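You operate a simulated robot arm through the tools that you are given. There is no shell and no other tool.

You are at the controls of a simulated robot arm. One attempt, no reset.

## Task
Square the pile of boards and stand the grey weight on top.
Fine: the pile in the pale wooden box; push the teal and the white slide knob home and draw them out again before the weight goes on. Set down upright: what you pick out.

Only the result counts: the job must be done as asked and must still hold three seconds after the hand-in. Knocking over, shifting, dropping, spilling or breaking anything else fails it.

## Robot
A 7-joint arm with a two-finger parallel gripper, fixed in place. Base frame: the origin is on the floor under the middle of its stand, x ahead of it, y to its left, z up; the work surface is at about z = 800. Readings come in mm, degrees, newtons and seconds.
It reaches about 1112 mm from its shoulder. Its first joint turns from -166.0 to 166.0 degrees. Payload 3.43 kg.
The TCP is the grasp point between the finger pads, 34 mm short of the fingertips. In the tool frame z runs along the fingers and y along their closing line. The gripper opens to 128 mm. The fingers are 24 mm wide and 12 mm thick; the gripper's body (48 by 130 mm) begins 96 mm behind the TCP.
Orientation is that of the tool frame in the base frame, as [roll, pitch, yaw] about the fixed x, y, z axes, in that order (R = Rz(yaw) Ry(pitch) Rx(roll)). With the fingers straight down and closing along the base's y, the tool's x points along the base's -x, its y along +y and its z along -z.

## Interface
- The arm moves only by the tool arm_command. Its argument "deltas" is a list of rows, each an object of numbers (a shift or turn left out is 0, a gripper value left out holds the last): "dx", "dy", "dz": the shift along the tool's x, y, z in units of 30 mm (1.0 is 30 mm); "rx", "ry", "rz": the turn, a rotation vector about the tool's x, y, z in units of 4 degrees (1.0 is 4 degrees); "jaw": the closure, from 0 (fully open) to 1 (shut). In form: [{"dx": .., "dy": .., "dz": .., "rx": .., "ry": .., "rz": .., "jaw": ..}, ...]. A call has 1 to 20 rows; each row shifts and turns the commanded pose from where the row before left it, along the tool's axes as they then stand. A call with a number of a shift or a turn outside -1 to 1 is refused whole. Rows are played at 5 a second. More than 50 mm and 8.6 degrees between two rows, or a gripper value outside its range, and nothing of the call is played. Where a pose cannot be reached the arm comes as near as it can. A force on the tool above 40 N (or 10 N above the force at the start of the call, whichever is more), or a blocked arm, ends the call early, and 0.2 s more pass. The fingers move at their own pace (about 153 mm/s each) and stop on an object; they squeeze with about 30 N. The grip force told is the motor's: it shows also when the fingers shut on nothing. Time passes only in rows, and 0.2 s behind the last, so rows that do not move let the fingers close. The reply holds the time, the measured pose of the TCP, the force on the tool along the base axes, the opening and the grip force, in the units named above and with some noise, with the torque about the TCP (base axes, N m) and any sound that the robot's microphone picked up.
- Cameras (640 x 400 px; columns grow to the right, rows downward): "scene" is fixed at [390.8, 643, 1535.1]; the picture's right is [-0.85, -0.52, 0.00], its down [-0.38, 0.63, -0.67] and it looks along [0.35, -0.58, -0.74] (base axes); focal length 367 px, centre (320, 200). "wrist" rides on the gripper at [76, -11, -160] in the tool frame; the picture's right is [0.15, 0.99, 0.00], its down [-0.88, 0.13, -0.46] and it looks along [-0.45, 0.07, 0.89] (tool axes); focal length 234 px, centre (320, 200). There is no depth. A picture from a camera that has moved, and an enlarged one, comes with that camera's place and axes in the base frame and with its lens. The place of the scene camera against the robot may be out by one fixed shift of up to 18 mm in any direction.
- snapshot(camera): a new picture of that camera. The clock stands still meanwhile.
- close_up(camera, box): a new picture of the part [left, top, right, bottom] of that camera's present view, enlarged. The clock stands still meanwhile.
- sign_off(): hands the job in; it is judged then, once.

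Places have to be worked out from the pictures, the camera data and where the tool is seen. Open the gripper and draw the arm clear of the work before you hand the job in, unless the task says otherwise.

The tools are called after "Emit:" as name(argument=value, ...) on one line, values as JSON. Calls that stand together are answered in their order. arm_command: Moves the arm, as the interface text tells. Its arguments: {"type":"object","properties":{"deltas":{"type":"array"}},"required":["deltas"]} The other tools are called the same way: snapshot (camera) takes a picture; close_up (camera, box) takes an enlarged picture of a part of a camera's view; sign_off () hands the job in.

At the start:

```text
clock: 0.0
eef_pos: [532.0, 181.1, 1063.1]
orientation: [180.0, 0.0, -179.9]
ft_force: [0.1, 0.1, -0.6]
moment: [-0.01, 0.0, 0.01]
opening: 128.0
grip_force: 0.1
```

scene: 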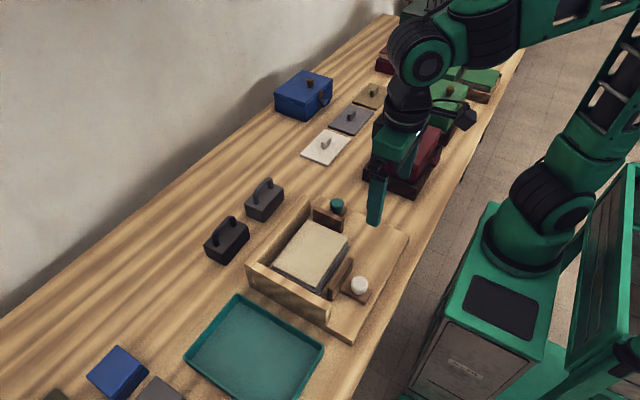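
wrist: 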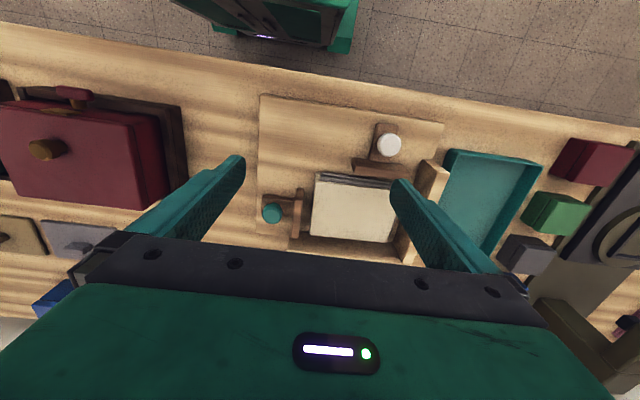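

The scene shows a pale wooden jig with a pile of boards, a teal and a white knob on slides, and two dark weights with handles. I take enlarged views to see the details before moving.

Emit:
close_up(camera="scene", box=[190, 160, 430, 310])

Emit:
close_up(camera="wrist", box=[240, 80, 460, 280])

Emit:
close_up(camera="scene", box=[260, 30, 500, 180])

Emit:
close_up(camera="scene", box=[0, 250, 240, 400])

```text
2.67 times, centred on (310, 235) of scene
camera zoom: at [390.8, 643.0, 1535.1], right [-0.85, -0.52, 0.0], down [-0.38, 0.63, -0.67], along [0.35, -0.58, -0.74], focal length 980 px, centre (347, 107)
```

zoom: 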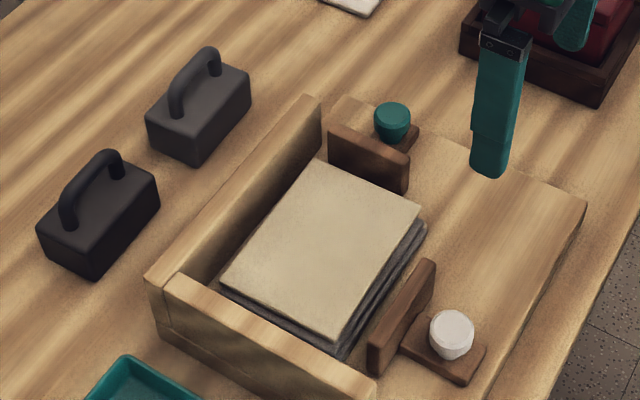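

```text
2.00 times, centred on (350, 180) of wrist
camera zoom: at [459.0, 171.5, 1221.0], right [-0.15, 0.99, 0.0], down [0.88, 0.13, 0.46], along [0.45, 0.07, -0.89], focal length 468 px, centre (260, 240)
```

zoom: 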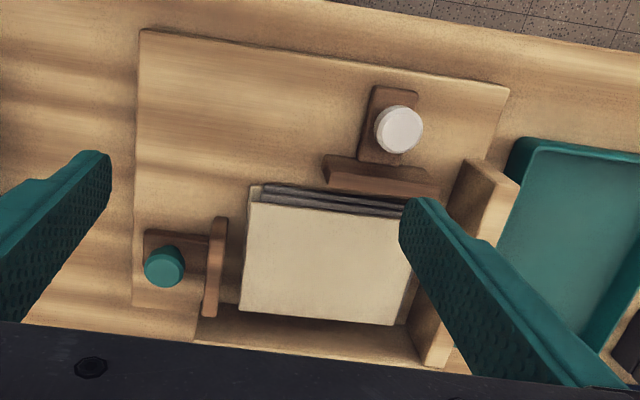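

```text
2.67 times, centred on (380, 105) of scene
camera zoom: at [390.8, 643.0, 1535.1], right [-0.85, -0.52, 0.0], down [-0.38, 0.63, -0.67], along [0.35, -0.58, -0.74], focal length 980 px, centre (160, 453)
```

zoom: 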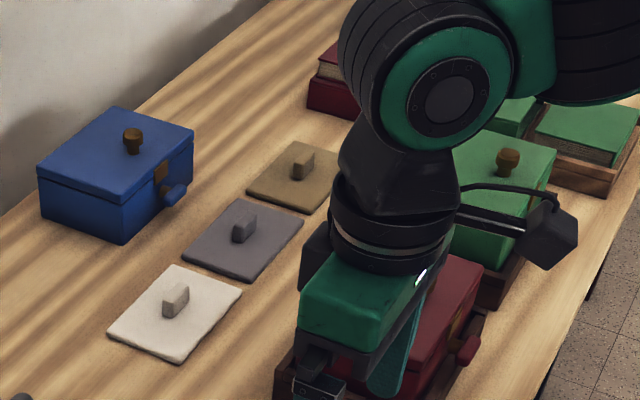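

```text
2.67 times, centred on (120, 325) of scene
camera zoom: at [390.8, 643.0, 1535.1], right [-0.85, -0.52, 0.0], down [-0.38, 0.63, -0.67], along [0.35, -0.58, -0.74], focal length 980 px, centre (853, -133)
```

zoom: 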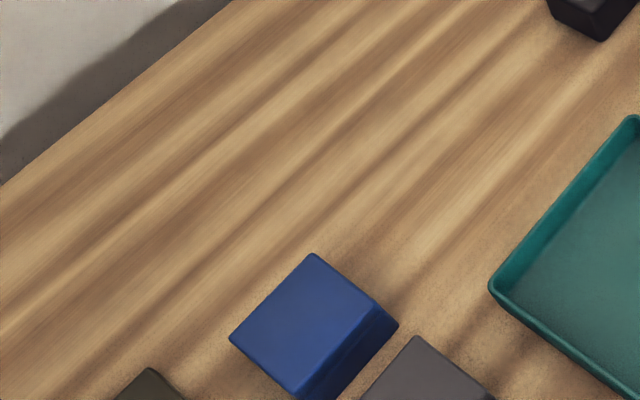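

The grey weight seems to be the farther one (about x 848, y 175) and the black one about (848, 319); the teal knob is near (668, 123) and the white near (527, 286). I move the hand forward and up for a better wrist view of the pile and weights.

Emit:
arm_command(deltas=[{"dx": -1, "dy": 0.5, "dz": -0.5}, {"dx": -1, "dy": 0.5, "dz": -0.5}, {"dx": -1, "dy": 0.5, "dz": -0.5}, {"dx": -0.5}, {}])

Emit:
snapshot(camera="wrist")

Emit:
snapshot(camera="scene")

```text
clock: 1.2
eef_pos: [626.7, 225.0, 1113.9]
orientation: [180.0, 0.7, -180.0]
ft_force: [-0.4, 0.3, 0.7]
moment: [0.0, 0.02, 0.02]
opening: 128.0
grip_force: 0.1
```

```text
taken
camera wrist: at [550.0, 216.1, 1272.4], right [-0.15, 0.99, 0.0], down [0.88, 0.13, 0.47], along [0.46, 0.07, -0.88], focal length 234 px, centre (320, 200)
```

wrist: 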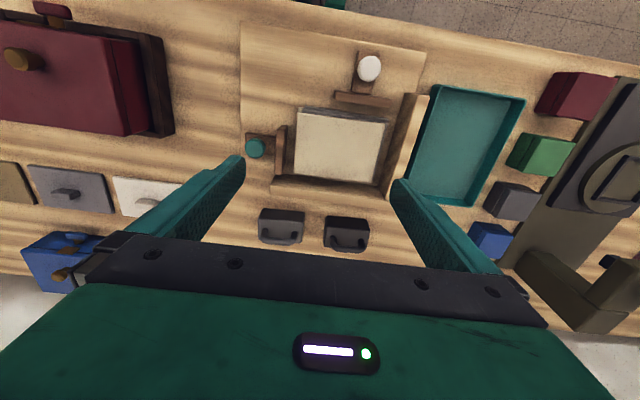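

```text
taken
```

scene: 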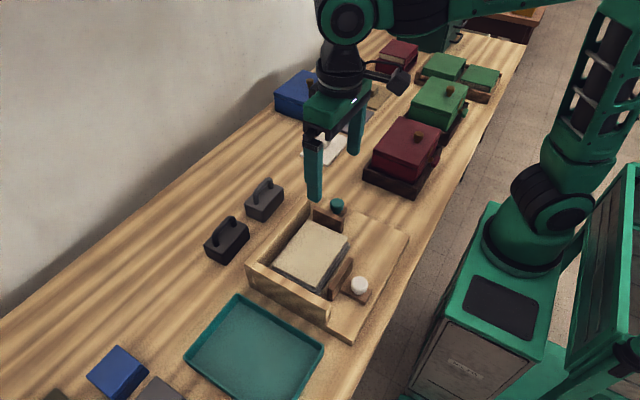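

Now the jig and both weights are visible between the fingers. I enlarge that part to measure places and compare the colours of the two weights.

Emit:
close_up(camera="wrist", box=[230, 30, 430, 155])

Emit:
close_up(camera="wrist", box=[230, 130, 430, 255])

Emit:
close_up(camera="scene", box=[190, 160, 310, 280])

Emit:
close_up(camera="scene", box=[240, 180, 420, 350])

```text
3.20 times, centred on (330, 92) of wrist
camera zoom: at [550.0, 216.1, 1272.4], right [-0.15, 0.99, 0.0], down [0.88, 0.13, 0.47], along [0.46, 0.07, -0.88], focal length 749 px, centre (288, 544)
```

zoom: 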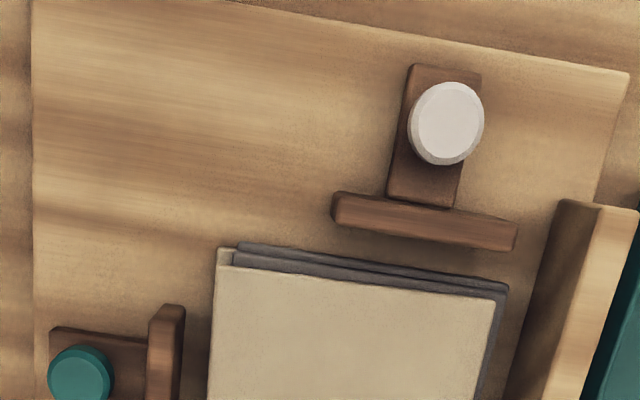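

```text
3.20 times, centred on (330, 192) of wrist
camera zoom: at [550.0, 216.1, 1272.4], right [-0.15, 0.99, 0.0], down [0.88, 0.13, 0.47], along [0.46, 0.07, -0.88], focal length 749 px, centre (288, 224)
```

zoom: 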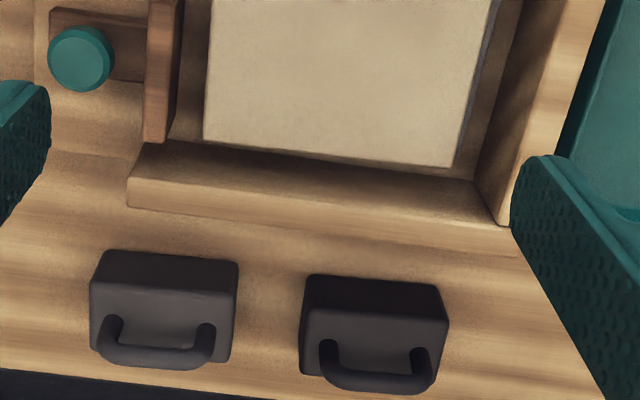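

```text
3.33 times, centred on (250, 220) of scene
camera zoom: at [390.8, 643.0, 1535.1], right [-0.85, -0.52, 0.0], down [-0.38, 0.63, -0.67], along [0.35, -0.58, -0.74], focal length 1224 px, centre (553, 133)
```

zoom: 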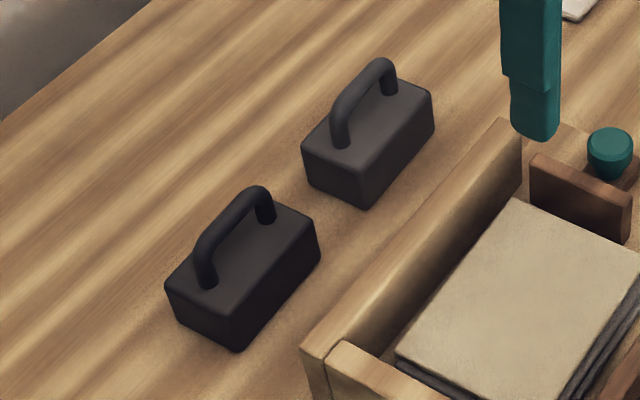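

```text
2.35 times, centred on (330, 265) of scene
camera zoom: at [390.8, 643.0, 1535.1], right [-0.85, -0.52, 0.0], down [-0.38, 0.63, -0.67], along [0.35, -0.58, -0.74], focal length 864 px, centre (296, 47)
```

zoom: 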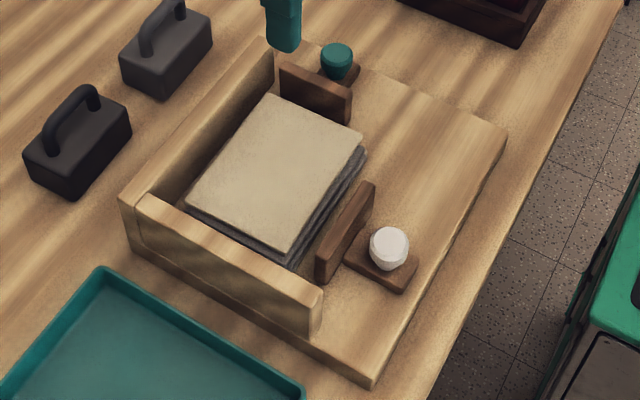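

The right-hand weight (about x 850, y 175) is clearly the lighter grey one, the left is black. The jig is aligned with the base axes; the teal knob top is at about (675, 121, 870) and must be pushed toward +y. I go above the teal knob and turn the hand so it closes along base x.

Emit:
arm_command(deltas=[{"dx": -0.4, "dy": -0.87, "dz": 0.5}, {"dx": -0.4, "dy": -0.87, "dz": 0.5}, {"dx": -0.4, "dy": -0.87, "dz": 0.5}, {"dx": -0.4, "dy": -0.86, "dz": 0.5}, {"rz": -1}, {"rz": -1}, {"rz": -1}, {"rz": -1}, {"rz": -1}, {"rz": -1}, {"rz": -1}, {"rz": -1}, {"rz": -1}, {"rz": -1}, {"rz": -1}, {"rz": -1}, {"rz": -1}, {"rz": -1}, {"rz": -1}, {"rz": -1}])

Emit:
arm_command(deltas=[{"rz": -1, "jaw": 0.4}, {"rz": -1}, {"rz": -1}, {"rz": -1}, {"rz": -1}, {"rz": -1}, {"rz": -0.5}, {}, {}])

Emit:
snapshot(camera="wrist")

Emit:
snapshot(camera="scene")

```text
clock: 5.4
eef_pos: [672.5, 121.2, 1055.1]
orientation: [-179.4, 0.4, -115.9]
ft_force: [-0.6, -0.2, -0.2]
moment: [-0.01, -0.03, 0.02]
opening: 128.0
grip_force: 0.0
```

```text
clock: 7.4
eef_pos: [674.6, 122.3, 1053.8]
orientation: [-179.3, 0.0, -89.9]
ft_force: [0.2, 0.2, -0.5]
moment: [-0.01, 0.0, 0.02]
opening: 76.5
grip_force: 0.1
```

```text
taken
camera wrist: at [683.9, 47.9, 1214.3], right [-0.99, -0.15, -0.01], down [-0.14, 0.88, 0.45], along [-0.06, 0.45, -0.89], focal length 234 px, centre (320, 200)
```

wrist: 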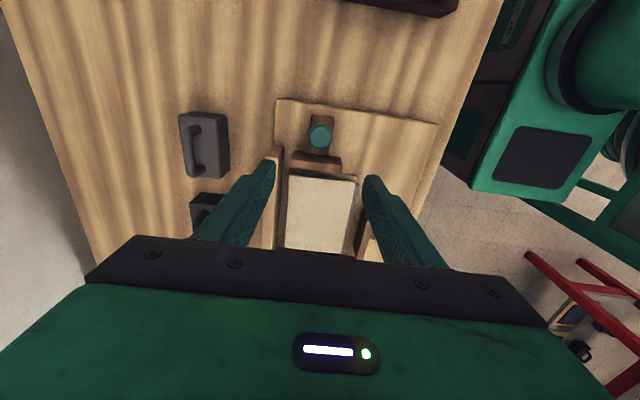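

```text
taken
```

scene: 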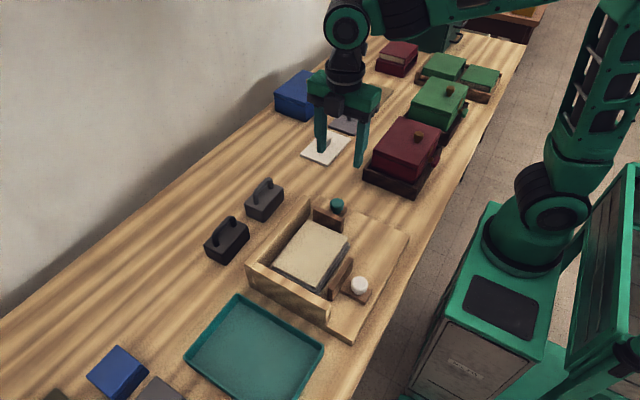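

The knob lies straight under the hand (about x 676, y 119). I enlarge the wrist view to refine the place and size of the knob, bar and plate.

Emit:
close_up(camera="wrist", box=[250, 80, 410, 180])

Emit:
close_up(camera="scene", box=[290, 180, 390, 240])

```text
4.00 times, centred on (330, 130) of wrist
camera zoom: at [683.9, 47.9, 1214.3], right [-0.99, -0.15, -0.01], down [-0.14, 0.88, 0.45], along [-0.06, 0.45, -0.89], focal length 937 px, centre (280, 480)
```

zoom: 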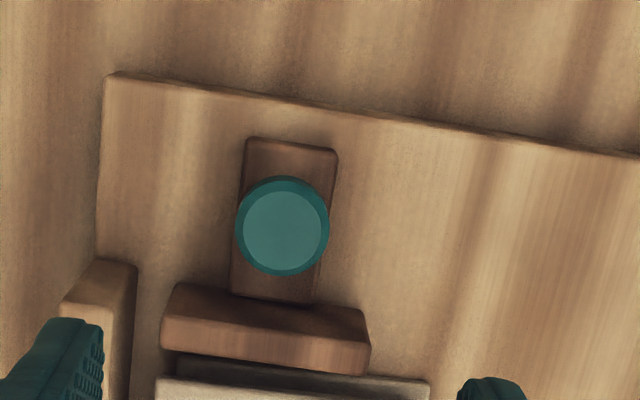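

```text
6.40 times, centred on (340, 210) of scene
camera zoom: at [390.8, 643.0, 1535.1], right [-0.85, -0.52, 0.0], down [-0.38, 0.63, -0.67], along [0.35, -0.58, -0.74], focal length 2351 px, centre (192, 136)
```

zoom: 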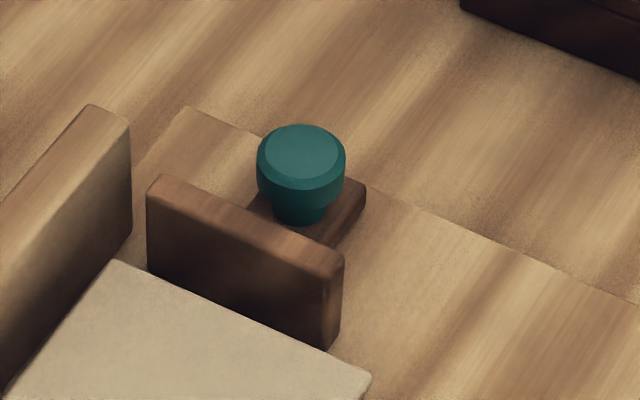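

The knob is about 34 mm across, centred near (675.4, 119.7) with its top at z ≈ 869; the plate and wall leave room for fingers closing along x. I descend to TCP z ≈ 883 with the jaw at 60 mm.

Emit:
arm_command(deltas=[{"dx": 0.09, "dy": -0.03, "dz": 0.8, "jaw": 0.53}, {"dz": 0.8}, {"dz": 0.8}, {"dz": 0.8}, {"dz": 0.8}, {"dz": 0.6}, {"dz": 0.5}, {"dz": 0.3}, {"dz": 0.2}, {}])

Emit:
snapshot(camera="wrist")

Emit:
close_up(camera="scene", box=[270, 160, 410, 250])

```text
clock: 9.6
eef_pos: [677.8, 120.1, 886.5]
orientation: [-179.3, 0.0, -90.0]
ft_force: [-0.2, 0.0, -0.9]
moment: [-0.02, -0.01, -0.02]
opening: 59.9
grip_force: 0.0
```

```text
taken
camera wrist: at [687.7, 45.3, 1046.1], right [-0.99, -0.15, -0.01], down [-0.14, 0.88, 0.45], along [-0.06, 0.45, -0.89], focal length 234 px, centre (320, 200)
```

wrist: 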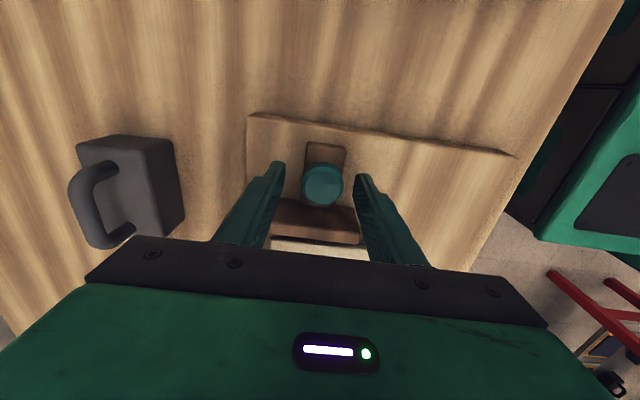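

```text
4.44 times, centred on (340, 205) of scene
camera zoom: at [390.8, 643.0, 1535.1], right [-0.85, -0.52, 0.0], down [-0.38, 0.63, -0.67], along [0.35, -0.58, -0.74], focal length 1633 px, centre (231, 178)
```

zoom: 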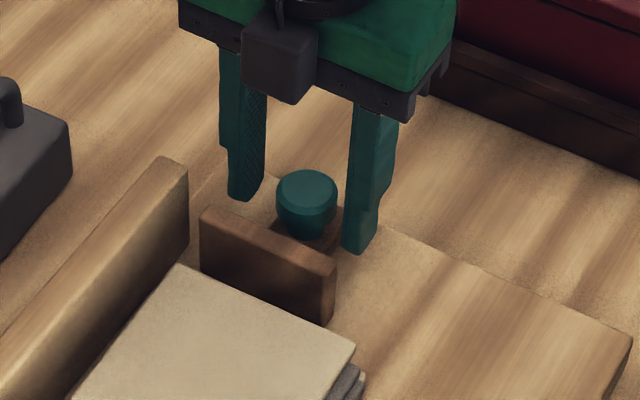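

The fingers straddle the knob; I shift 1.5 mm to centre, go down 3 mm more and close.

Emit:
arm_command(deltas=[{"dx": -0.02, "dy": 0.05, "dz": 0.1}, {}, {"jaw": 1}, {}, {}, {}])

Emit:
snapshot(camera="wrist")

Emit:
close_up(camera="scene", box=[270, 160, 410, 250])

```text
clock: 11.0
eef_pos: [675.6, 119.7, 882.2]
orientation: [-179.4, -0.2, -89.9]
ft_force: [-10.7, 0.4, 0.1]
moment: [0.01, 0.49, 0.02]
opening: 33.3
grip_force: 44.8
```

```text
taken
camera wrist: at [685.8, 45.9, 1043.0], right [-0.99, -0.15, -0.01], down [-0.14, 0.88, 0.45], along [-0.06, 0.45, -0.89], focal length 234 px, centre (320, 200)
```

wrist: 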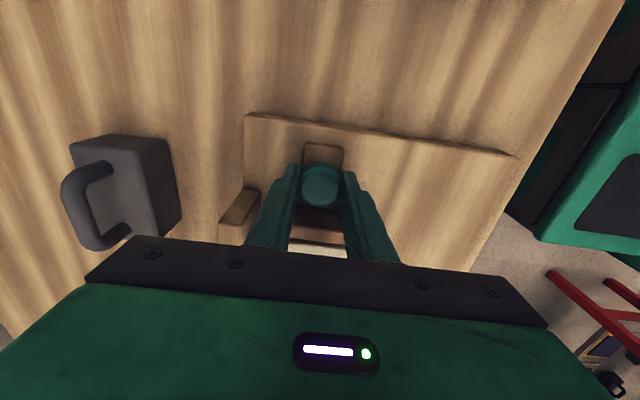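

```text
4.44 times, centred on (340, 205) of scene
camera zoom: at [390.8, 643.0, 1535.1], right [-0.85, -0.52, 0.0], down [-0.38, 0.63, -0.67], along [0.35, -0.58, -0.74], focal length 1633 px, centre (231, 178)
```

zoom: 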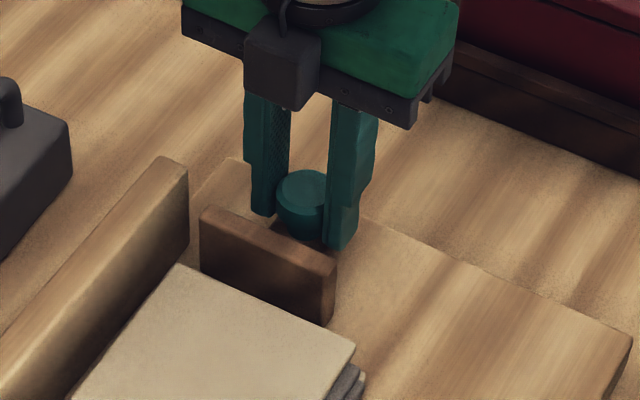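

The knob is held (33.3 mm) with a slight side load, which I relieve by 1 mm. Then I begin pushing gently toward +y.

Emit:
arm_command(deltas=[{"dy": 0.04}, {"dx": -0.1}, {"dx": -0.12}, {"dx": -0.12}, {"dx": -0.12}, {}])

Emit:
close_up(camera="scene", box=[250, 160, 410, 320])

```text
clock: 12.4
eef_pos: [674.9, 133.1, 881.8]
orientation: [-179.3, 0.0, -89.9]
ft_force: [5.0, -1.6, -14.9]
moment: [-0.38, 0.35, -0.24]
opening: 33.5
grip_force: 45.2
```

```text
2.50 times, centred on (330, 240) of scene
camera zoom: at [390.8, 643.0, 1535.1], right [-0.85, -0.52, 0.0], down [-0.38, 0.63, -0.67], along [0.35, -0.58, -0.74], focal length 918 px, centre (295, 100)
```

zoom: 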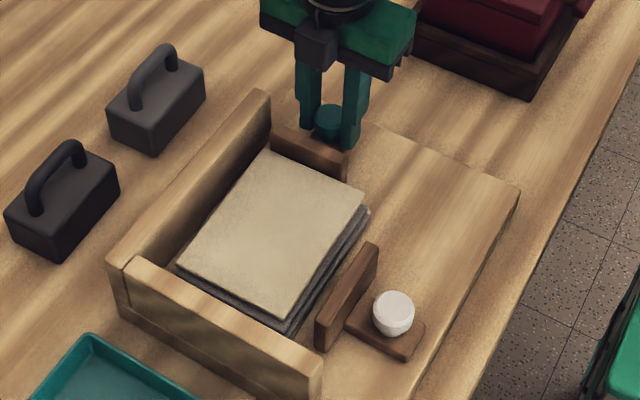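

The slide has moved 13 mm and the boards have begun to shift; there is a 15 N vertical load from a slight height drift, so I lower the command slightly and push on.

Emit:
arm_command(deltas=[{"dz": 0.03}, {"dx": -0.1}, {"dx": -0.1}, {"dx": -0.1}, {}])

Emit:
close_up(camera="scene", box=[250, 160, 410, 320])

```text
clock: 13.6
eef_pos: [675.4, 141.7, 884.3]
orientation: [-179.1, 0.0, -90.0]
ft_force: [15.4, -1.4, 19.9]
moment: [-0.32, 0.15, -0.11]
opening: 33.3
grip_force: 45.4
```

```text
2.50 times, centred on (330, 240) of scene
camera zoom: at [390.8, 643.0, 1535.1], right [-0.85, -0.52, 0.0], down [-0.38, 0.63, -0.67], along [0.35, -0.58, -0.74], focal length 918 px, centre (295, 100)
```

zoom: 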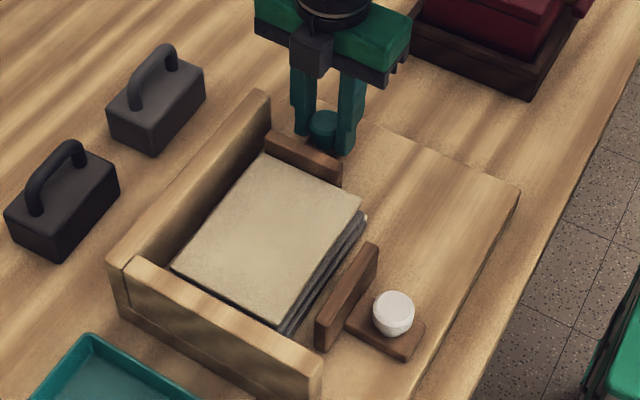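

The pile follows. I correct the small side loads and push further toward the stop.

Emit:
arm_command(deltas=[{"dy": -0.03, "dz": -0.03}, {"dx": -0.1}, {"dx": -0.1}, {"dx": -0.1}, {}])

Emit:
close_up(camera="scene", box=[250, 160, 410, 320])

```text
clock: 14.8
eef_pos: [674.3, 152.2, 883.7]
orientation: [-179.3, -0.1, -90.0]
ft_force: [15.0, -2.5, 8.2]
moment: [-0.3, 0.04, -0.03]
opening: 33.6
grip_force: 44.6
```

```text
2.50 times, centred on (330, 240) of scene
camera zoom: at [390.8, 643.0, 1535.1], right [-0.85, -0.52, 0.0], down [-0.38, 0.63, -0.67], along [0.35, -0.58, -0.74], focal length 918 px, centre (295, 100)
```

zoom: 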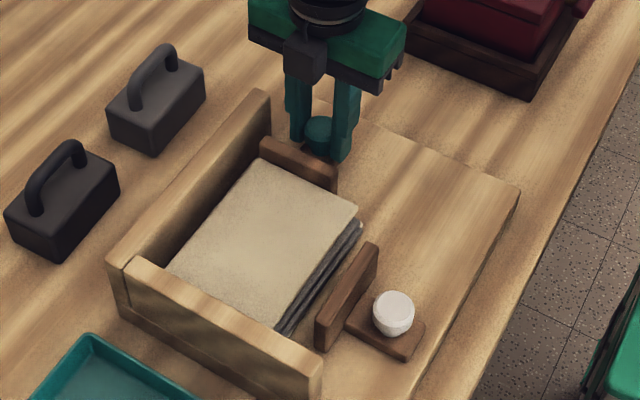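

The teal slide is still moving freely (only about 2.5 N against it) and the pile approaches the side wall. I keep pushing in small steps until it stops.

Emit:
arm_command(deltas=[{"dy": -0.03}, {"dx": -0.08}, {"dx": -0.08}, {"dx": -0.08}, {"dx": -0.08}, {}])

Emit:
close_up(camera="scene", box=[250, 160, 410, 320])

```text
clock: 16.2
eef_pos: [675.7, 160.3, 883.4]
orientation: [-179.5, -0.2, -90.1]
ft_force: [-3.4, -13.9, 1.0]
moment: [-0.37, 0.45, -0.01]
opening: 33.2
grip_force: 44.7
```

```text
2.50 times, centred on (330, 240) of scene
camera zoom: at [390.8, 643.0, 1535.1], right [-0.85, -0.52, 0.0], down [-0.38, 0.63, -0.67], along [0.35, -0.58, -0.74], focal length 918 px, centre (295, 100)
```

zoom: 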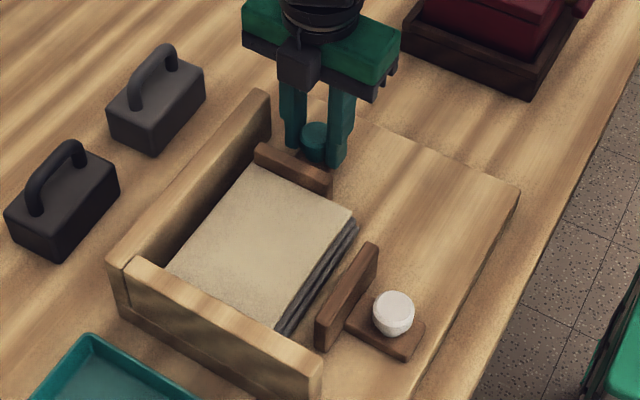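

Resistance along y has risen to 14 N, so the slide is arriving at its stop. I press a little further to be sure it is home.

Emit:
arm_command(deltas=[{"dx": -0.05}, {"dx": -0.04}, {"dx": -0.04}, {}, {}])

Emit:
close_up(camera="scene", box=[250, 160, 410, 320])

Emit:
snapshot(camera="wrist")

```text
clock: 17.4
eef_pos: [675.6, 163.0, 883.2]
orientation: [-179.4, -0.2, -90.0]
ft_force: [-9.3, -38.7, -2.4]
moment: [-0.58, 0.38, 0.0]
opening: 33.5
grip_force: 45.1
```

```text
2.50 times, centred on (330, 240) of scene
camera zoom: at [390.8, 643.0, 1535.1], right [-0.85, -0.52, 0.0], down [-0.38, 0.63, -0.67], along [0.35, -0.58, -0.74], focal length 918 px, centre (295, 100)
```

zoom: 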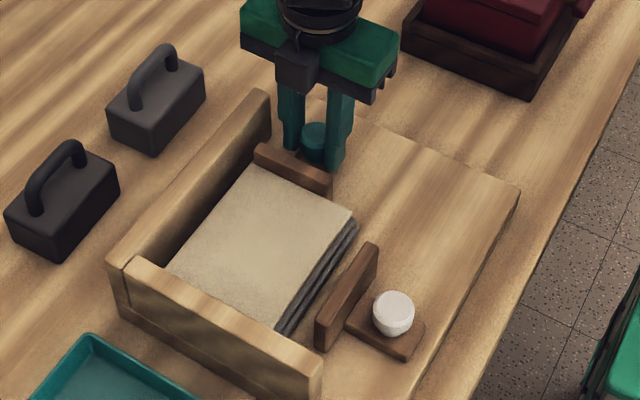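

```text
taken
camera wrist: at [685.6, 89.1, 1043.0], right [-0.99, -0.14, -0.01], down [-0.13, 0.88, 0.45], along [-0.06, 0.45, -0.89], focal length 234 px, centre (320, 200)
```

wrist: 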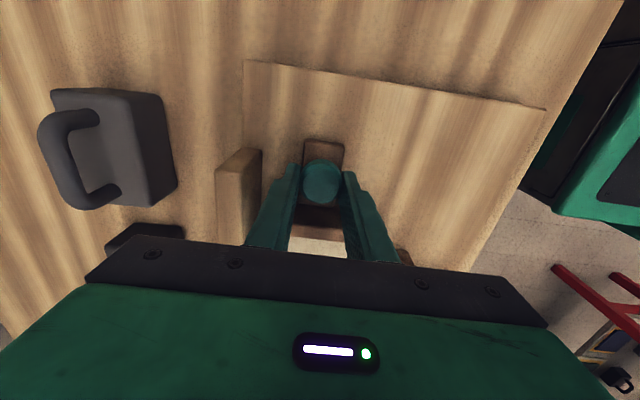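

The teal slide stops at about 39 N — it is home after roughly 41 mm of travel. I ease the load off, open the fingers a little and rise.

Emit:
arm_command(deltas=[{"dx": 0.08}, {}, {"jaw": 0.55}, {}, {}])

Emit:
arm_command(deltas=[{"dz": -0.3}, {"dz": -0.8}, {"dz": -1}, {"dz": -1}, {"dz": -1}, {"dz": -1}, {}])

Emit:
snapshot(camera="wrist")

Emit:
close_up(camera="scene", box=[230, 160, 430, 350])

```text
clock: 18.6
eef_pos: [675.9, 163.7, 883.9]
orientation: [-179.3, 0.0, -89.9]
ft_force: [0.5, 0.2, -0.2]
moment: [0.02, -0.02, 0.03]
opening: 57.4
grip_force: 0.0
```

```text
clock: 20.2
eef_pos: [674.4, 163.9, 1038.0]
orientation: [-179.3, 0.0, -89.9]
ft_force: [0.8, 1.5, -0.6]
moment: [-0.02, -0.03, -0.02]
opening: 57.7
grip_force: 0.2
```

```text
taken
camera wrist: at [685.9, 89.5, 1197.4], right [-0.99, -0.15, -0.01], down [-0.14, 0.88, 0.45], along [-0.06, 0.45, -0.89], focal length 234 px, centre (320, 200)
```

wrist: 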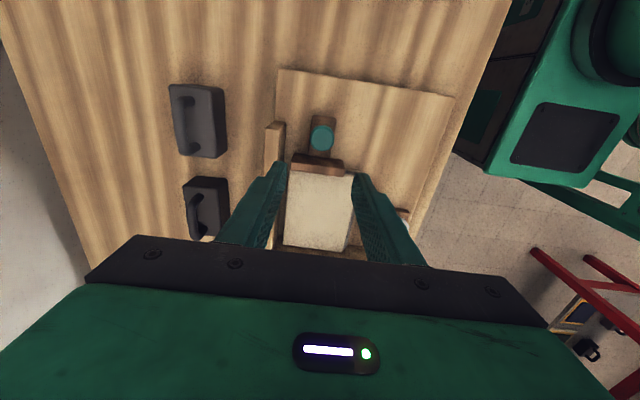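

```text
2.11 times, centred on (330, 255) of scene
camera zoom: at [390.8, 643.0, 1535.1], right [-0.85, -0.52, 0.0], down [-0.38, 0.63, -0.67], along [0.35, -0.58, -0.74], focal length 773 px, centre (299, 84)
```

zoom: 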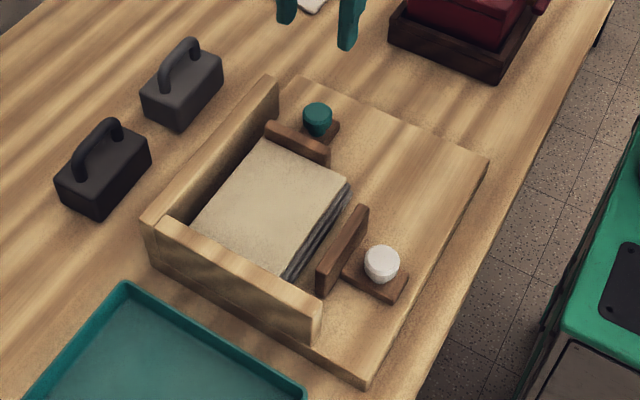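

Teal stays home and the pile lies against the side wall. Now I move over the white knob (about 527, 287) and turn the hand back so it closes along y.

Emit:
arm_command(deltas=[{"dx": -0.82, "dy": 0.98}, {"dx": -0.82, "dy": 0.98}, {"dx": -0.82, "dy": 0.98}, {"dx": -0.82, "dy": 0.98}, {"dx": -0.84, "dy": 0.98}, {"rz": 1}, {"rz": 1}, {"rz": 1}, {"rz": 1}, {"rz": 1}, {"rz": 1}, {"rz": 1}, {"rz": 1}, {"rz": 1}, {"rz": 1}, {"rz": 1}, {"rz": 1}, {"rz": 1}, {"rz": 1}, {"rz": 1}])

Emit:
arm_command(deltas=[{"rz": 1}, {"rz": 1}, {"rz": 1}, {"rz": 1}, {"rz": 1}, {"rz": 1}, {"rz": 1}, {"rz": 0.5}, {}, {}])

Emit:
snapshot(camera="wrist")

Emit:
close_up(camera="wrist", box=[240, 100, 400, 200])

```text
clock: 24.4
eef_pos: [526.1, 285.6, 1034.5]
orientation: [-179.6, 0.6, -150.0]
ft_force: [0.3, -0.1, 0.7]
moment: [-0.03, 0.03, 0.03]
opening: 57.6
grip_force: 0.0
```

```text
clock: 26.6
eef_pos: [525.5, 286.8, 1035.4]
orientation: [179.9, 0.7, -180.0]
ft_force: [-0.3, -0.1, -0.1]
moment: [-0.01, -0.02, 0.0]
opening: 57.6
grip_force: 0.1
```

```text
taken
camera wrist: at [450.0, 276.9, 1193.7], right [-0.15, 0.99, 0.0], down [0.87, 0.13, 0.47], along [0.46, 0.07, -0.88], focal length 234 px, centre (320, 200)
```

wrist: 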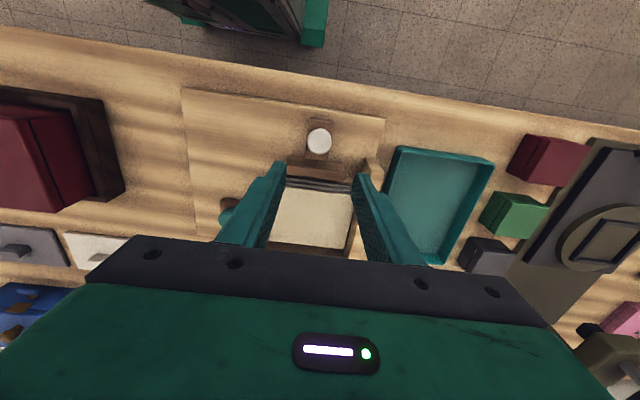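

```text
4.00 times, centred on (320, 150) of wrist
camera zoom: at [450.0, 276.9, 1193.7], right [-0.15, 0.99, 0.0], down [0.87, 0.13, 0.47], along [0.46, 0.07, -0.88], focal length 937 px, centre (320, 400)
```

zoom: 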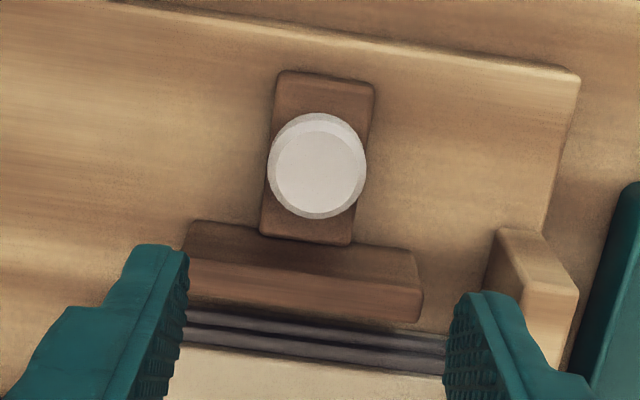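

The white knob is centred at about (528.5, 288.5), slightly ahead of the TCP. I correct and descend to TCP z ≈ 883 with a 58 mm opening.

Emit:
arm_command(deltas=[{"dx": -0.1, "dy": 0.06, "dz": 0.7}, {"dz": 0.8}, {"dz": 0.8}, {"dz": 0.8}, {"dz": 0.7}, {"dz": 0.6}, {"dz": 0.4}, {"dz": 0.28}, {}, {}])

Emit:
snapshot(camera="wrist")

Emit:
close_up(camera="scene", box=[290, 220, 430, 330])

```text
clock: 28.8
eef_pos: [531.0, 287.4, 882.2]
orientation: [-179.9, 0.5, -180.0]
ft_force: [-0.6, -0.1, 0.2]
moment: [0.01, 0.02, 0.02]
opening: 57.7
grip_force: 0.0
```

```text
taken
camera wrist: at [454.6, 277.9, 1040.7], right [-0.15, 0.99, 0.0], down [0.87, 0.13, 0.47], along [0.46, 0.07, -0.88], focal length 234 px, centre (320, 200)
```

wrist: 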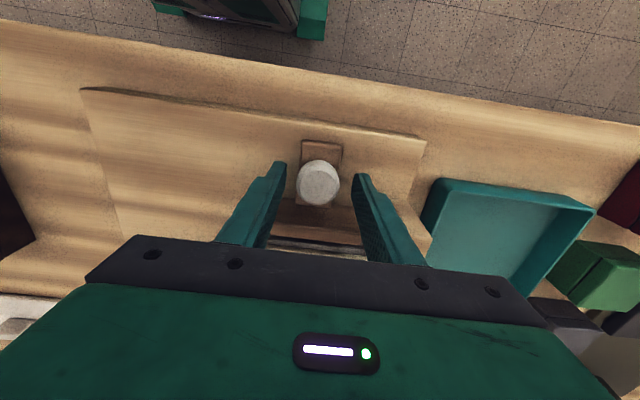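

```text
3.64 times, centred on (360, 275) of scene
camera zoom: at [390.8, 643.0, 1535.1], right [-0.85, -0.52, 0.0], down [-0.38, 0.63, -0.67], along [0.35, -0.58, -0.74], focal length 1336 px, centre (174, -73)
```

zoom: 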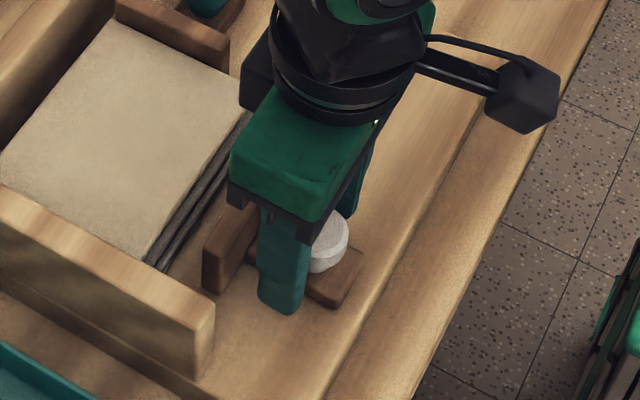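

The fingers straddle the white knob, within about 2 mm of its centre. I nudge back 1.5 mm and close.

Emit:
arm_command(deltas=[{"dx": 0.05, "dy": 0.01}, {}, {"jaw": 1}, {}, {}, {}])

Emit:
snapshot(camera="wrist")

```text
clock: 30.2
eef_pos: [529.5, 285.3, 882.5]
orientation: [-179.7, 0.7, 179.9]
ft_force: [0.5, -36.6, 2.8]
moment: [-0.56, -0.23, -0.1]
opening: 32.8
grip_force: 44.9
```

```text
taken
camera wrist: at [453.5, 276.5, 1040.5], right [-0.14, 0.99, -0.01], down [0.88, 0.13, 0.47], along [0.46, 0.06, -0.89], focal length 234 px, centre (320, 200)
```

wrist: 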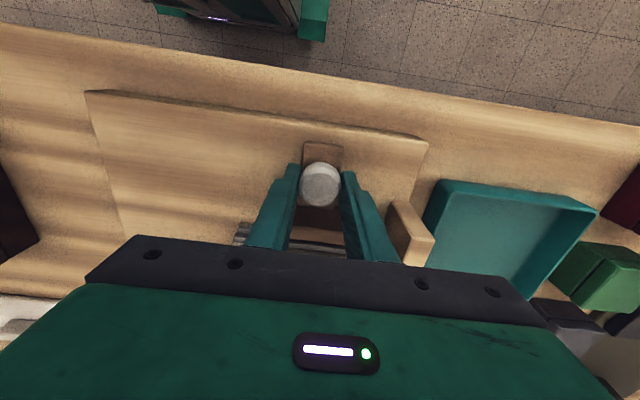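

The knob is held, but pulls the hand 2.7 mm toward −y (37 N), so its true centre is y ≈ 285.5. I relieve that first, then begin pushing toward +x.

Emit:
arm_command(deltas=[{"dy": -0.045}, {"dy": -0.045}, {}, {}])

Emit:
arm_command(deltas=[{"dx": -0.1}, {"dx": -0.12}, {"dx": -0.12}, {}])

Emit:
close_up(camera="scene", box=[230, 160, 430, 350])

```text
clock: 31.2
eef_pos: [530.4, 285.8, 881.1]
orientation: [-180.0, 0.5, -179.9]
ft_force: [1.5, -17.6, -31.0]
moment: [0.01, -0.13, 0.1]
opening: 33.6
grip_force: 45.3
```

```text
clock: 32.2
eef_pos: [541.5, 285.2, 883.9]
orientation: [-179.9, 0.5, -179.9]
ft_force: [-1.2, -12.5, -38.5]
moment: [-0.03, 0.1, 0.05]
opening: 33.3
grip_force: 45.1
```

```text
2.11 times, centred on (330, 255) of scene
camera zoom: at [390.8, 643.0, 1535.1], right [-0.85, -0.52, 0.0], down [-0.38, 0.63, -0.67], along [0.35, -0.58, -0.74], focal length 773 px, centre (299, 84)
```

zoom: 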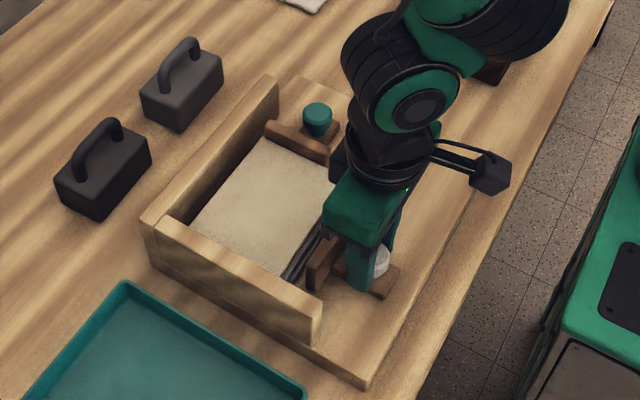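

The wedge shape of the knob pulls the tool down (−38 N), so I lower the command about 2 mm and relieve the last of the y load, then continue the push.

Emit:
arm_command(deltas=[{"dz": 0.04, "dy": -0.02}, {"dz": 0.03, "dy": -0.01}, {}, {}])

```text
clock: 33.2
eef_pos: [540.8, 286.0, 882.0]
orientation: [179.8, 0.9, -180.0]
ft_force: [1.4, -10.5, 30.1]
moment: [-0.31, 0.37, 0.04]
opening: 33.6
grip_force: 44.8
```

That overshot to +30 N; the vertical stiffness is about 33 N/mm, so I raise 0.9 mm and push on.

Emit:
arm_command(deltas=[{"dz": -0.03, "dy": -0.02}, {"dx": -0.1}, {"dx": -0.1}, {"dx": -0.1}, {}])

Emit:
close_up(camera="scene", box=[230, 160, 430, 350])

```text
clock: 34.4
eef_pos: [548.5, 284.6, 883.4]
orientation: [179.9, 0.8, -179.9]
ft_force: [-1.1, 11.5, 39.2]
moment: [0.21, 0.08, 0.03]
opening: 33.5
grip_force: 44.9
```

```text
2.11 times, centred on (330, 255) of scene
camera zoom: at [390.8, 643.0, 1535.1], right [-0.85, -0.52, 0.0], down [-0.38, 0.63, -0.67], along [0.35, -0.58, -0.74], focal length 773 px, centre (299, 84)
```

zoom: 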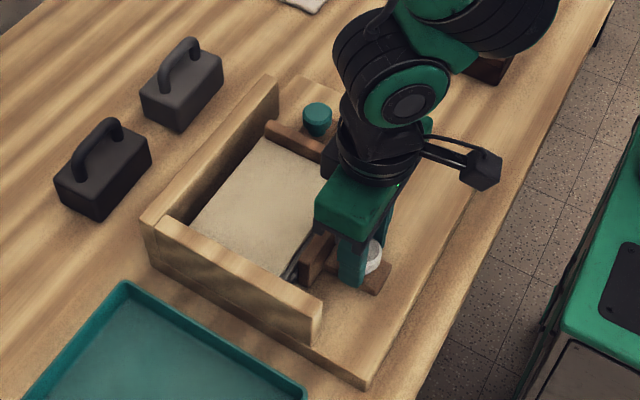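

Vertical load is +39 N, so I raise 1.2 mm and recenter y before any more pushing.

Emit:
arm_command(deltas=[{"dz": -0.04, "dy": 0.02}, {}, {}])

```text
clock: 35.2
eef_pos: [548.6, 284.5, 882.0]
orientation: [180.0, 0.7, -179.9]
ft_force: [1.1, 14.4, 17.6]
moment: [0.32, -0.86, -0.18]
opening: 33.2
grip_force: 45.0
```

The load drops to about 18 N; I raise slightly more and push on.

Emit:
arm_command(deltas=[{"dz": -0.015, "dy": 0.02}, {"dx": -0.1}, {"dx": -0.1}, {"dx": -0.1}, {}])

Emit:
close_up(camera="scene", box=[230, 160, 430, 350])

```text
clock: 36.4
eef_pos: [557.9, 285.2, 882.1]
orientation: [-179.7, 0.5, -179.9]
ft_force: [-2.3, 17.4, -31.4]
moment: [0.24, 0.61, 0.04]
opening: 33.5
grip_force: 45.2
```

```text
2.11 times, centred on (330, 255) of scene
camera zoom: at [390.8, 643.0, 1535.1], right [-0.85, -0.52, 0.0], down [-0.38, 0.63, -0.67], along [0.35, -0.58, -0.74], focal length 773 px, centre (299, 84)
```

zoom: 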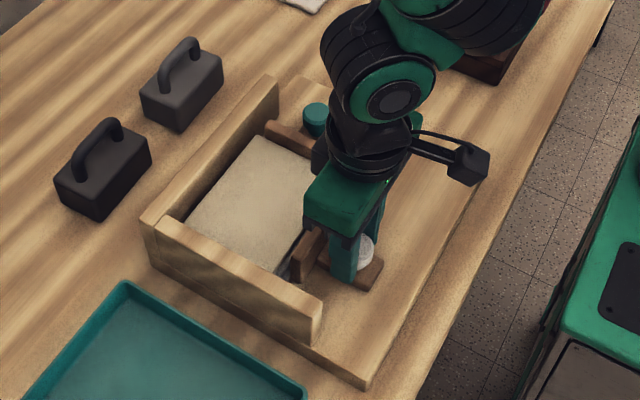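

The pile is now moving toward the back wall. I lower 0.7 mm against the −31 N and continue.

Emit:
arm_command(deltas=[{"dz": 0.025, "dy": 0.02}, {}, {"dx": -0.08}, {"dx": -0.08}, {}])

Emit:
close_up(camera="scene", box=[230, 160, 430, 350])

```text
clock: 37.6
eef_pos: [563.5, 283.5, 883.3]
orientation: [-179.9, 0.7, 180.0]
ft_force: [-3.4, -6.6, -19.4]
moment: [-0.2, 0.47, 0.1]
opening: 33.4
grip_force: 45.1
```

```text
2.11 times, centred on (330, 255) of scene
camera zoom: at [390.8, 643.0, 1535.1], right [-0.85, -0.52, 0.0], down [-0.38, 0.63, -0.67], along [0.35, -0.58, -0.74], focal length 773 px, centre (299, 84)
```

zoom: 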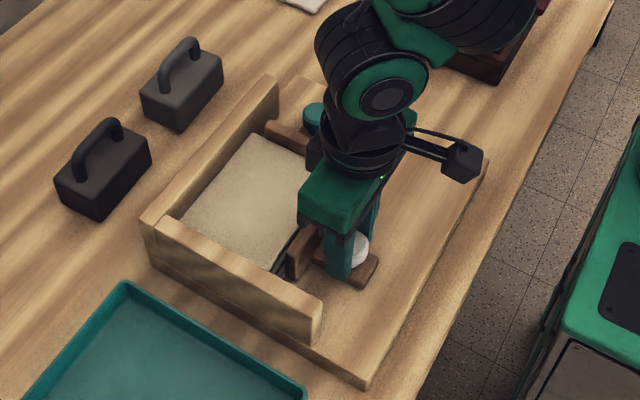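

The slide moves on with little resistance in x (3 N). I continue in small steps with a slight vertical correction.

Emit:
arm_command(deltas=[{"dz": 0.015}, {"dx": -0.08}, {"dx": -0.08}, {"dx": -0.06}, {}])

Emit:
close_up(camera="scene", box=[230, 160, 430, 350])

```text
clock: 38.8
eef_pos: [570.2, 286.9, 883.3]
orientation: [180.0, 0.8, 179.9]
ft_force: [-6.5, -13.6, -2.5]
moment: [-0.21, -0.03, -0.11]
opening: 33.3
grip_force: 44.6
```

```text
2.11 times, centred on (330, 255) of scene
camera zoom: at [390.8, 643.0, 1535.1], right [-0.85, -0.52, 0.0], down [-0.38, 0.63, -0.67], along [0.35, -0.58, -0.74], focal length 773 px, centre (299, 84)
```

zoom: 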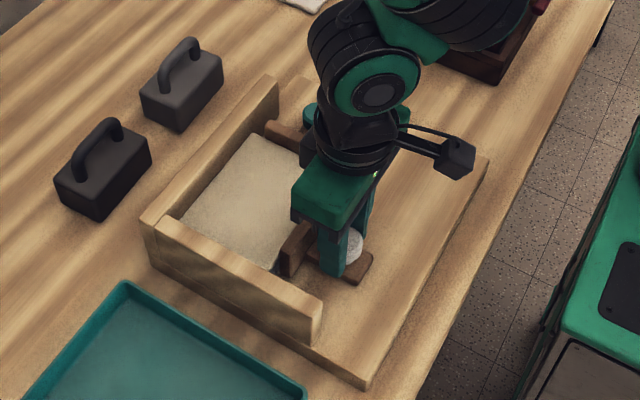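

Resistance rises slightly (6.5 N); I keep pressing toward the stop.

Emit:
arm_command(deltas=[{"dx": -0.05, "dy": -0.02}, {"dx": -0.05}, {"dx": -0.05}, {}, {}])

Emit:
close_up(camera="scene", box=[230, 160, 430, 350])

```text
clock: 39.7
eef_pos: [560.6, 286.2, 886.7]
orientation: [-179.8, 0.8, -179.5]
ft_force: [-0.6, 5.1, -32.1]
moment: [0.17, 0.41, 0.3]
opening: 33.9
grip_force: 44.7
stopped in row 4: the force on the tool passed its limit at 41 N (the readings are from after the stop); the commanded pose is now the measured one
```

```text
2.11 times, centred on (330, 255) of scene
camera zoom: at [390.8, 643.0, 1535.1], right [-0.85, -0.52, 0.0], down [-0.38, 0.63, -0.67], along [0.35, -0.58, -0.74], focal length 773 px, centre (299, 84)
```

zoom: 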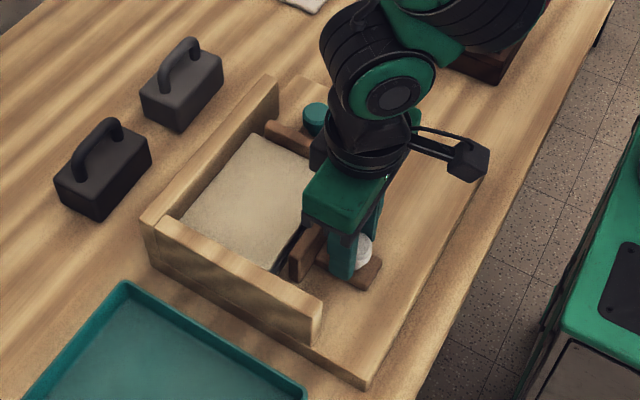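

The force limit tripped at the stop (x ≈ 573) and the arm recoiled 10 mm with the slide. I push it home again more gently, first relieving the vertical load.

Emit:
arm_command(deltas=[{"dz": 0.03}, {}, {"dx": -0.08}, {"dx": -0.08}, {"dx": -0.08}, {}])

```text
clock: 41.1
eef_pos: [568.4, 285.4, 886.5]
orientation: [-179.7, 0.9, -179.8]
ft_force: [-0.1, -8.5, -31.2]
moment: [-0.09, -0.1, -0.07]
opening: 33.5
grip_force: 44.6
```

Vertical load is still −31 N, so I lower another 0.9 mm, then approach the stop.

Emit:
arm_command(deltas=[{"dz": 0.03}, {}, {"dx": -0.05}, {"dx": -0.03}, {}])

```text
clock: 42.3
eef_pos: [569.4, 285.5, 887.9]
orientation: [-179.8, 1.1, -179.6]
ft_force: [-7.0, -14.2, -11.8]
moment: [-0.13, -0.28, -0.06]
opening: 33.5
grip_force: 44.5
```

Vertical load is down to −12 N. I press the last few millimetres in x.

Emit:
arm_command(deltas=[{"dz": 0.01, "dy": -0.02}, {"dx": -0.03}, {"dx": -0.03}, {}, {}])

Emit:
close_up(camera="scene", box=[230, 160, 430, 350])

```text
clock: 43.5
eef_pos: [570.9, 285.9, 887.8]
orientation: [-179.8, 1.1, -179.5]
ft_force: [-28.4, -8.5, 5.4]
moment: [-0.05, 0.89, 0.08]
opening: 33.5
grip_force: 44.8
```

```text
2.11 times, centred on (330, 255) of scene
camera zoom: at [390.8, 643.0, 1535.1], right [-0.85, -0.52, 0.0], down [-0.38, 0.63, -0.67], along [0.35, -0.58, -0.74], focal length 773 px, centre (299, 84)
```

zoom: 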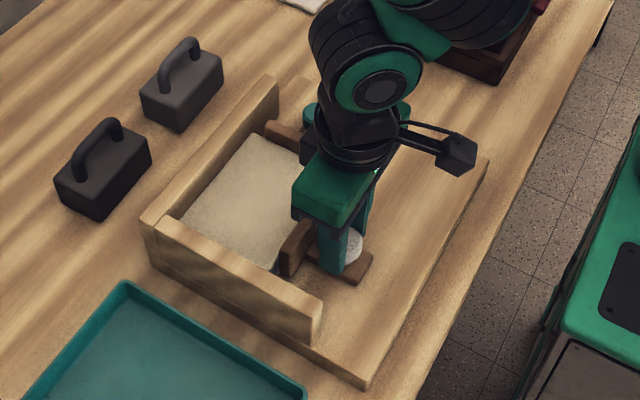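

White is home: 28 N against it at x ≈ 571, matching the teal's 41 mm travel. Now I draw it back out gently in steps.

Emit:
arm_command(deltas=[{"dx": 0.06}, {"dx": 0.1}, {"dx": 0.1}, {"dx": 0.1}, {}])

Emit:
close_up(camera="scene", box=[230, 160, 430, 350])

```text
clock: 44.7
eef_pos: [563.1, 285.3, 888.1]
orientation: [-180.0, 1.3, -179.7]
ft_force: [1.8, 0.1, 11.6]
moment: [0.1, -1.18, -0.26]
opening: 33.3
grip_force: 44.4
```

```text
2.11 times, centred on (330, 255) of scene
camera zoom: at [390.8, 643.0, 1535.1], right [-0.85, -0.52, 0.0], down [-0.38, 0.63, -0.67], along [0.35, -0.58, -0.74], focal length 773 px, centre (299, 84)
```

zoom: 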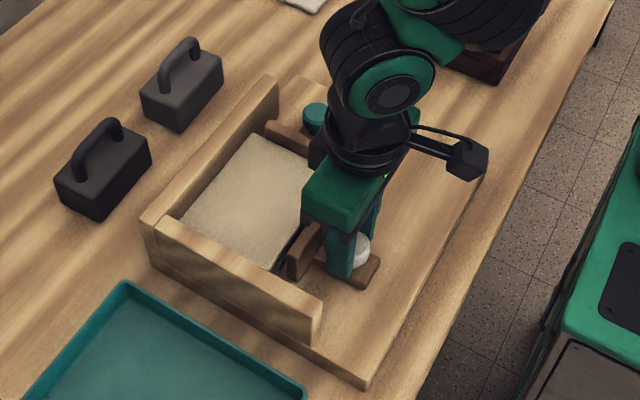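

The slide follows and the pile stays put. I continue drawing it out to its starting place, compensating the small tilt.

Emit:
arm_command(deltas=[{"dx": 0.1, "dz": -0.006}, {"dx": 0.1, "dz": -0.004}, {"dx": 0.1, "dz": -0.004}, {"dx": 0.1, "dz": -0.004}, {"dx": 0.1, "dz": -0.004}, {}])

Emit:
close_up(camera="scene", box=[230, 160, 430, 350])

```text
clock: 46.1
eef_pos: [545.5, 286.1, 888.3]
orientation: [-179.8, 1.2, -179.6]
ft_force: [1.5, 10.7, 17.5]
moment: [0.36, -0.98, -0.08]
opening: 33.1
grip_force: 45.3
```

```text
2.11 times, centred on (330, 255) of scene
camera zoom: at [390.8, 643.0, 1535.1], right [-0.85, -0.52, 0.0], down [-0.38, 0.63, -0.67], along [0.35, -0.58, -0.74], focal length 773 px, centre (299, 84)
```

zoom: 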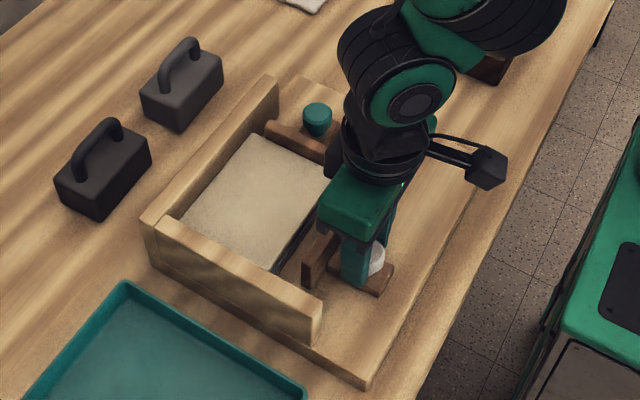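

Drawing out works well, now at x ≈ 545. I continue to the original position near x ≈ 529.

Emit:
arm_command(deltas=[{"dx": 0.1, "dz": -0.015}, {"dx": 0.1, "dz": -0.004}, {"dx": 0.1, "dz": -0.004}, {"dx": 0.1, "dz": -0.004}, {"dx": 0.1, "dz": -0.004}, {}])

Emit:
close_up(camera="scene", box=[230, 160, 430, 350])

```text
clock: 47.5
eef_pos: [530.8, 284.0, 888.4]
orientation: [-179.8, 1.2, -179.6]
ft_force: [0.3, 17.7, 9.5]
moment: [0.56, -0.55, -0.11]
opening: 33.2
grip_force: 45.4
```

```text
2.11 times, centred on (330, 255) of scene
camera zoom: at [390.8, 643.0, 1535.1], right [-0.85, -0.52, 0.0], down [-0.38, 0.63, -0.67], along [0.35, -0.58, -0.74], focal length 773 px, centre (299, 84)
```

zoom: 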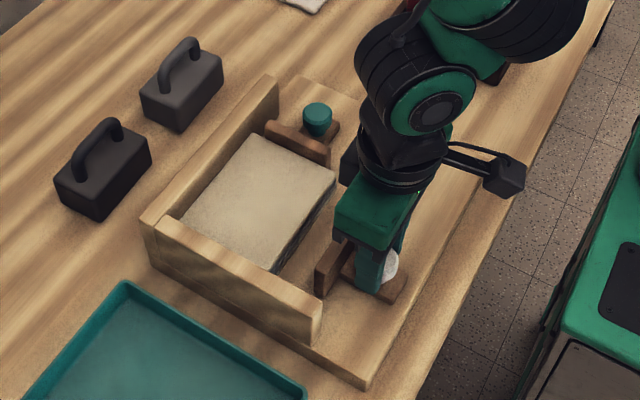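

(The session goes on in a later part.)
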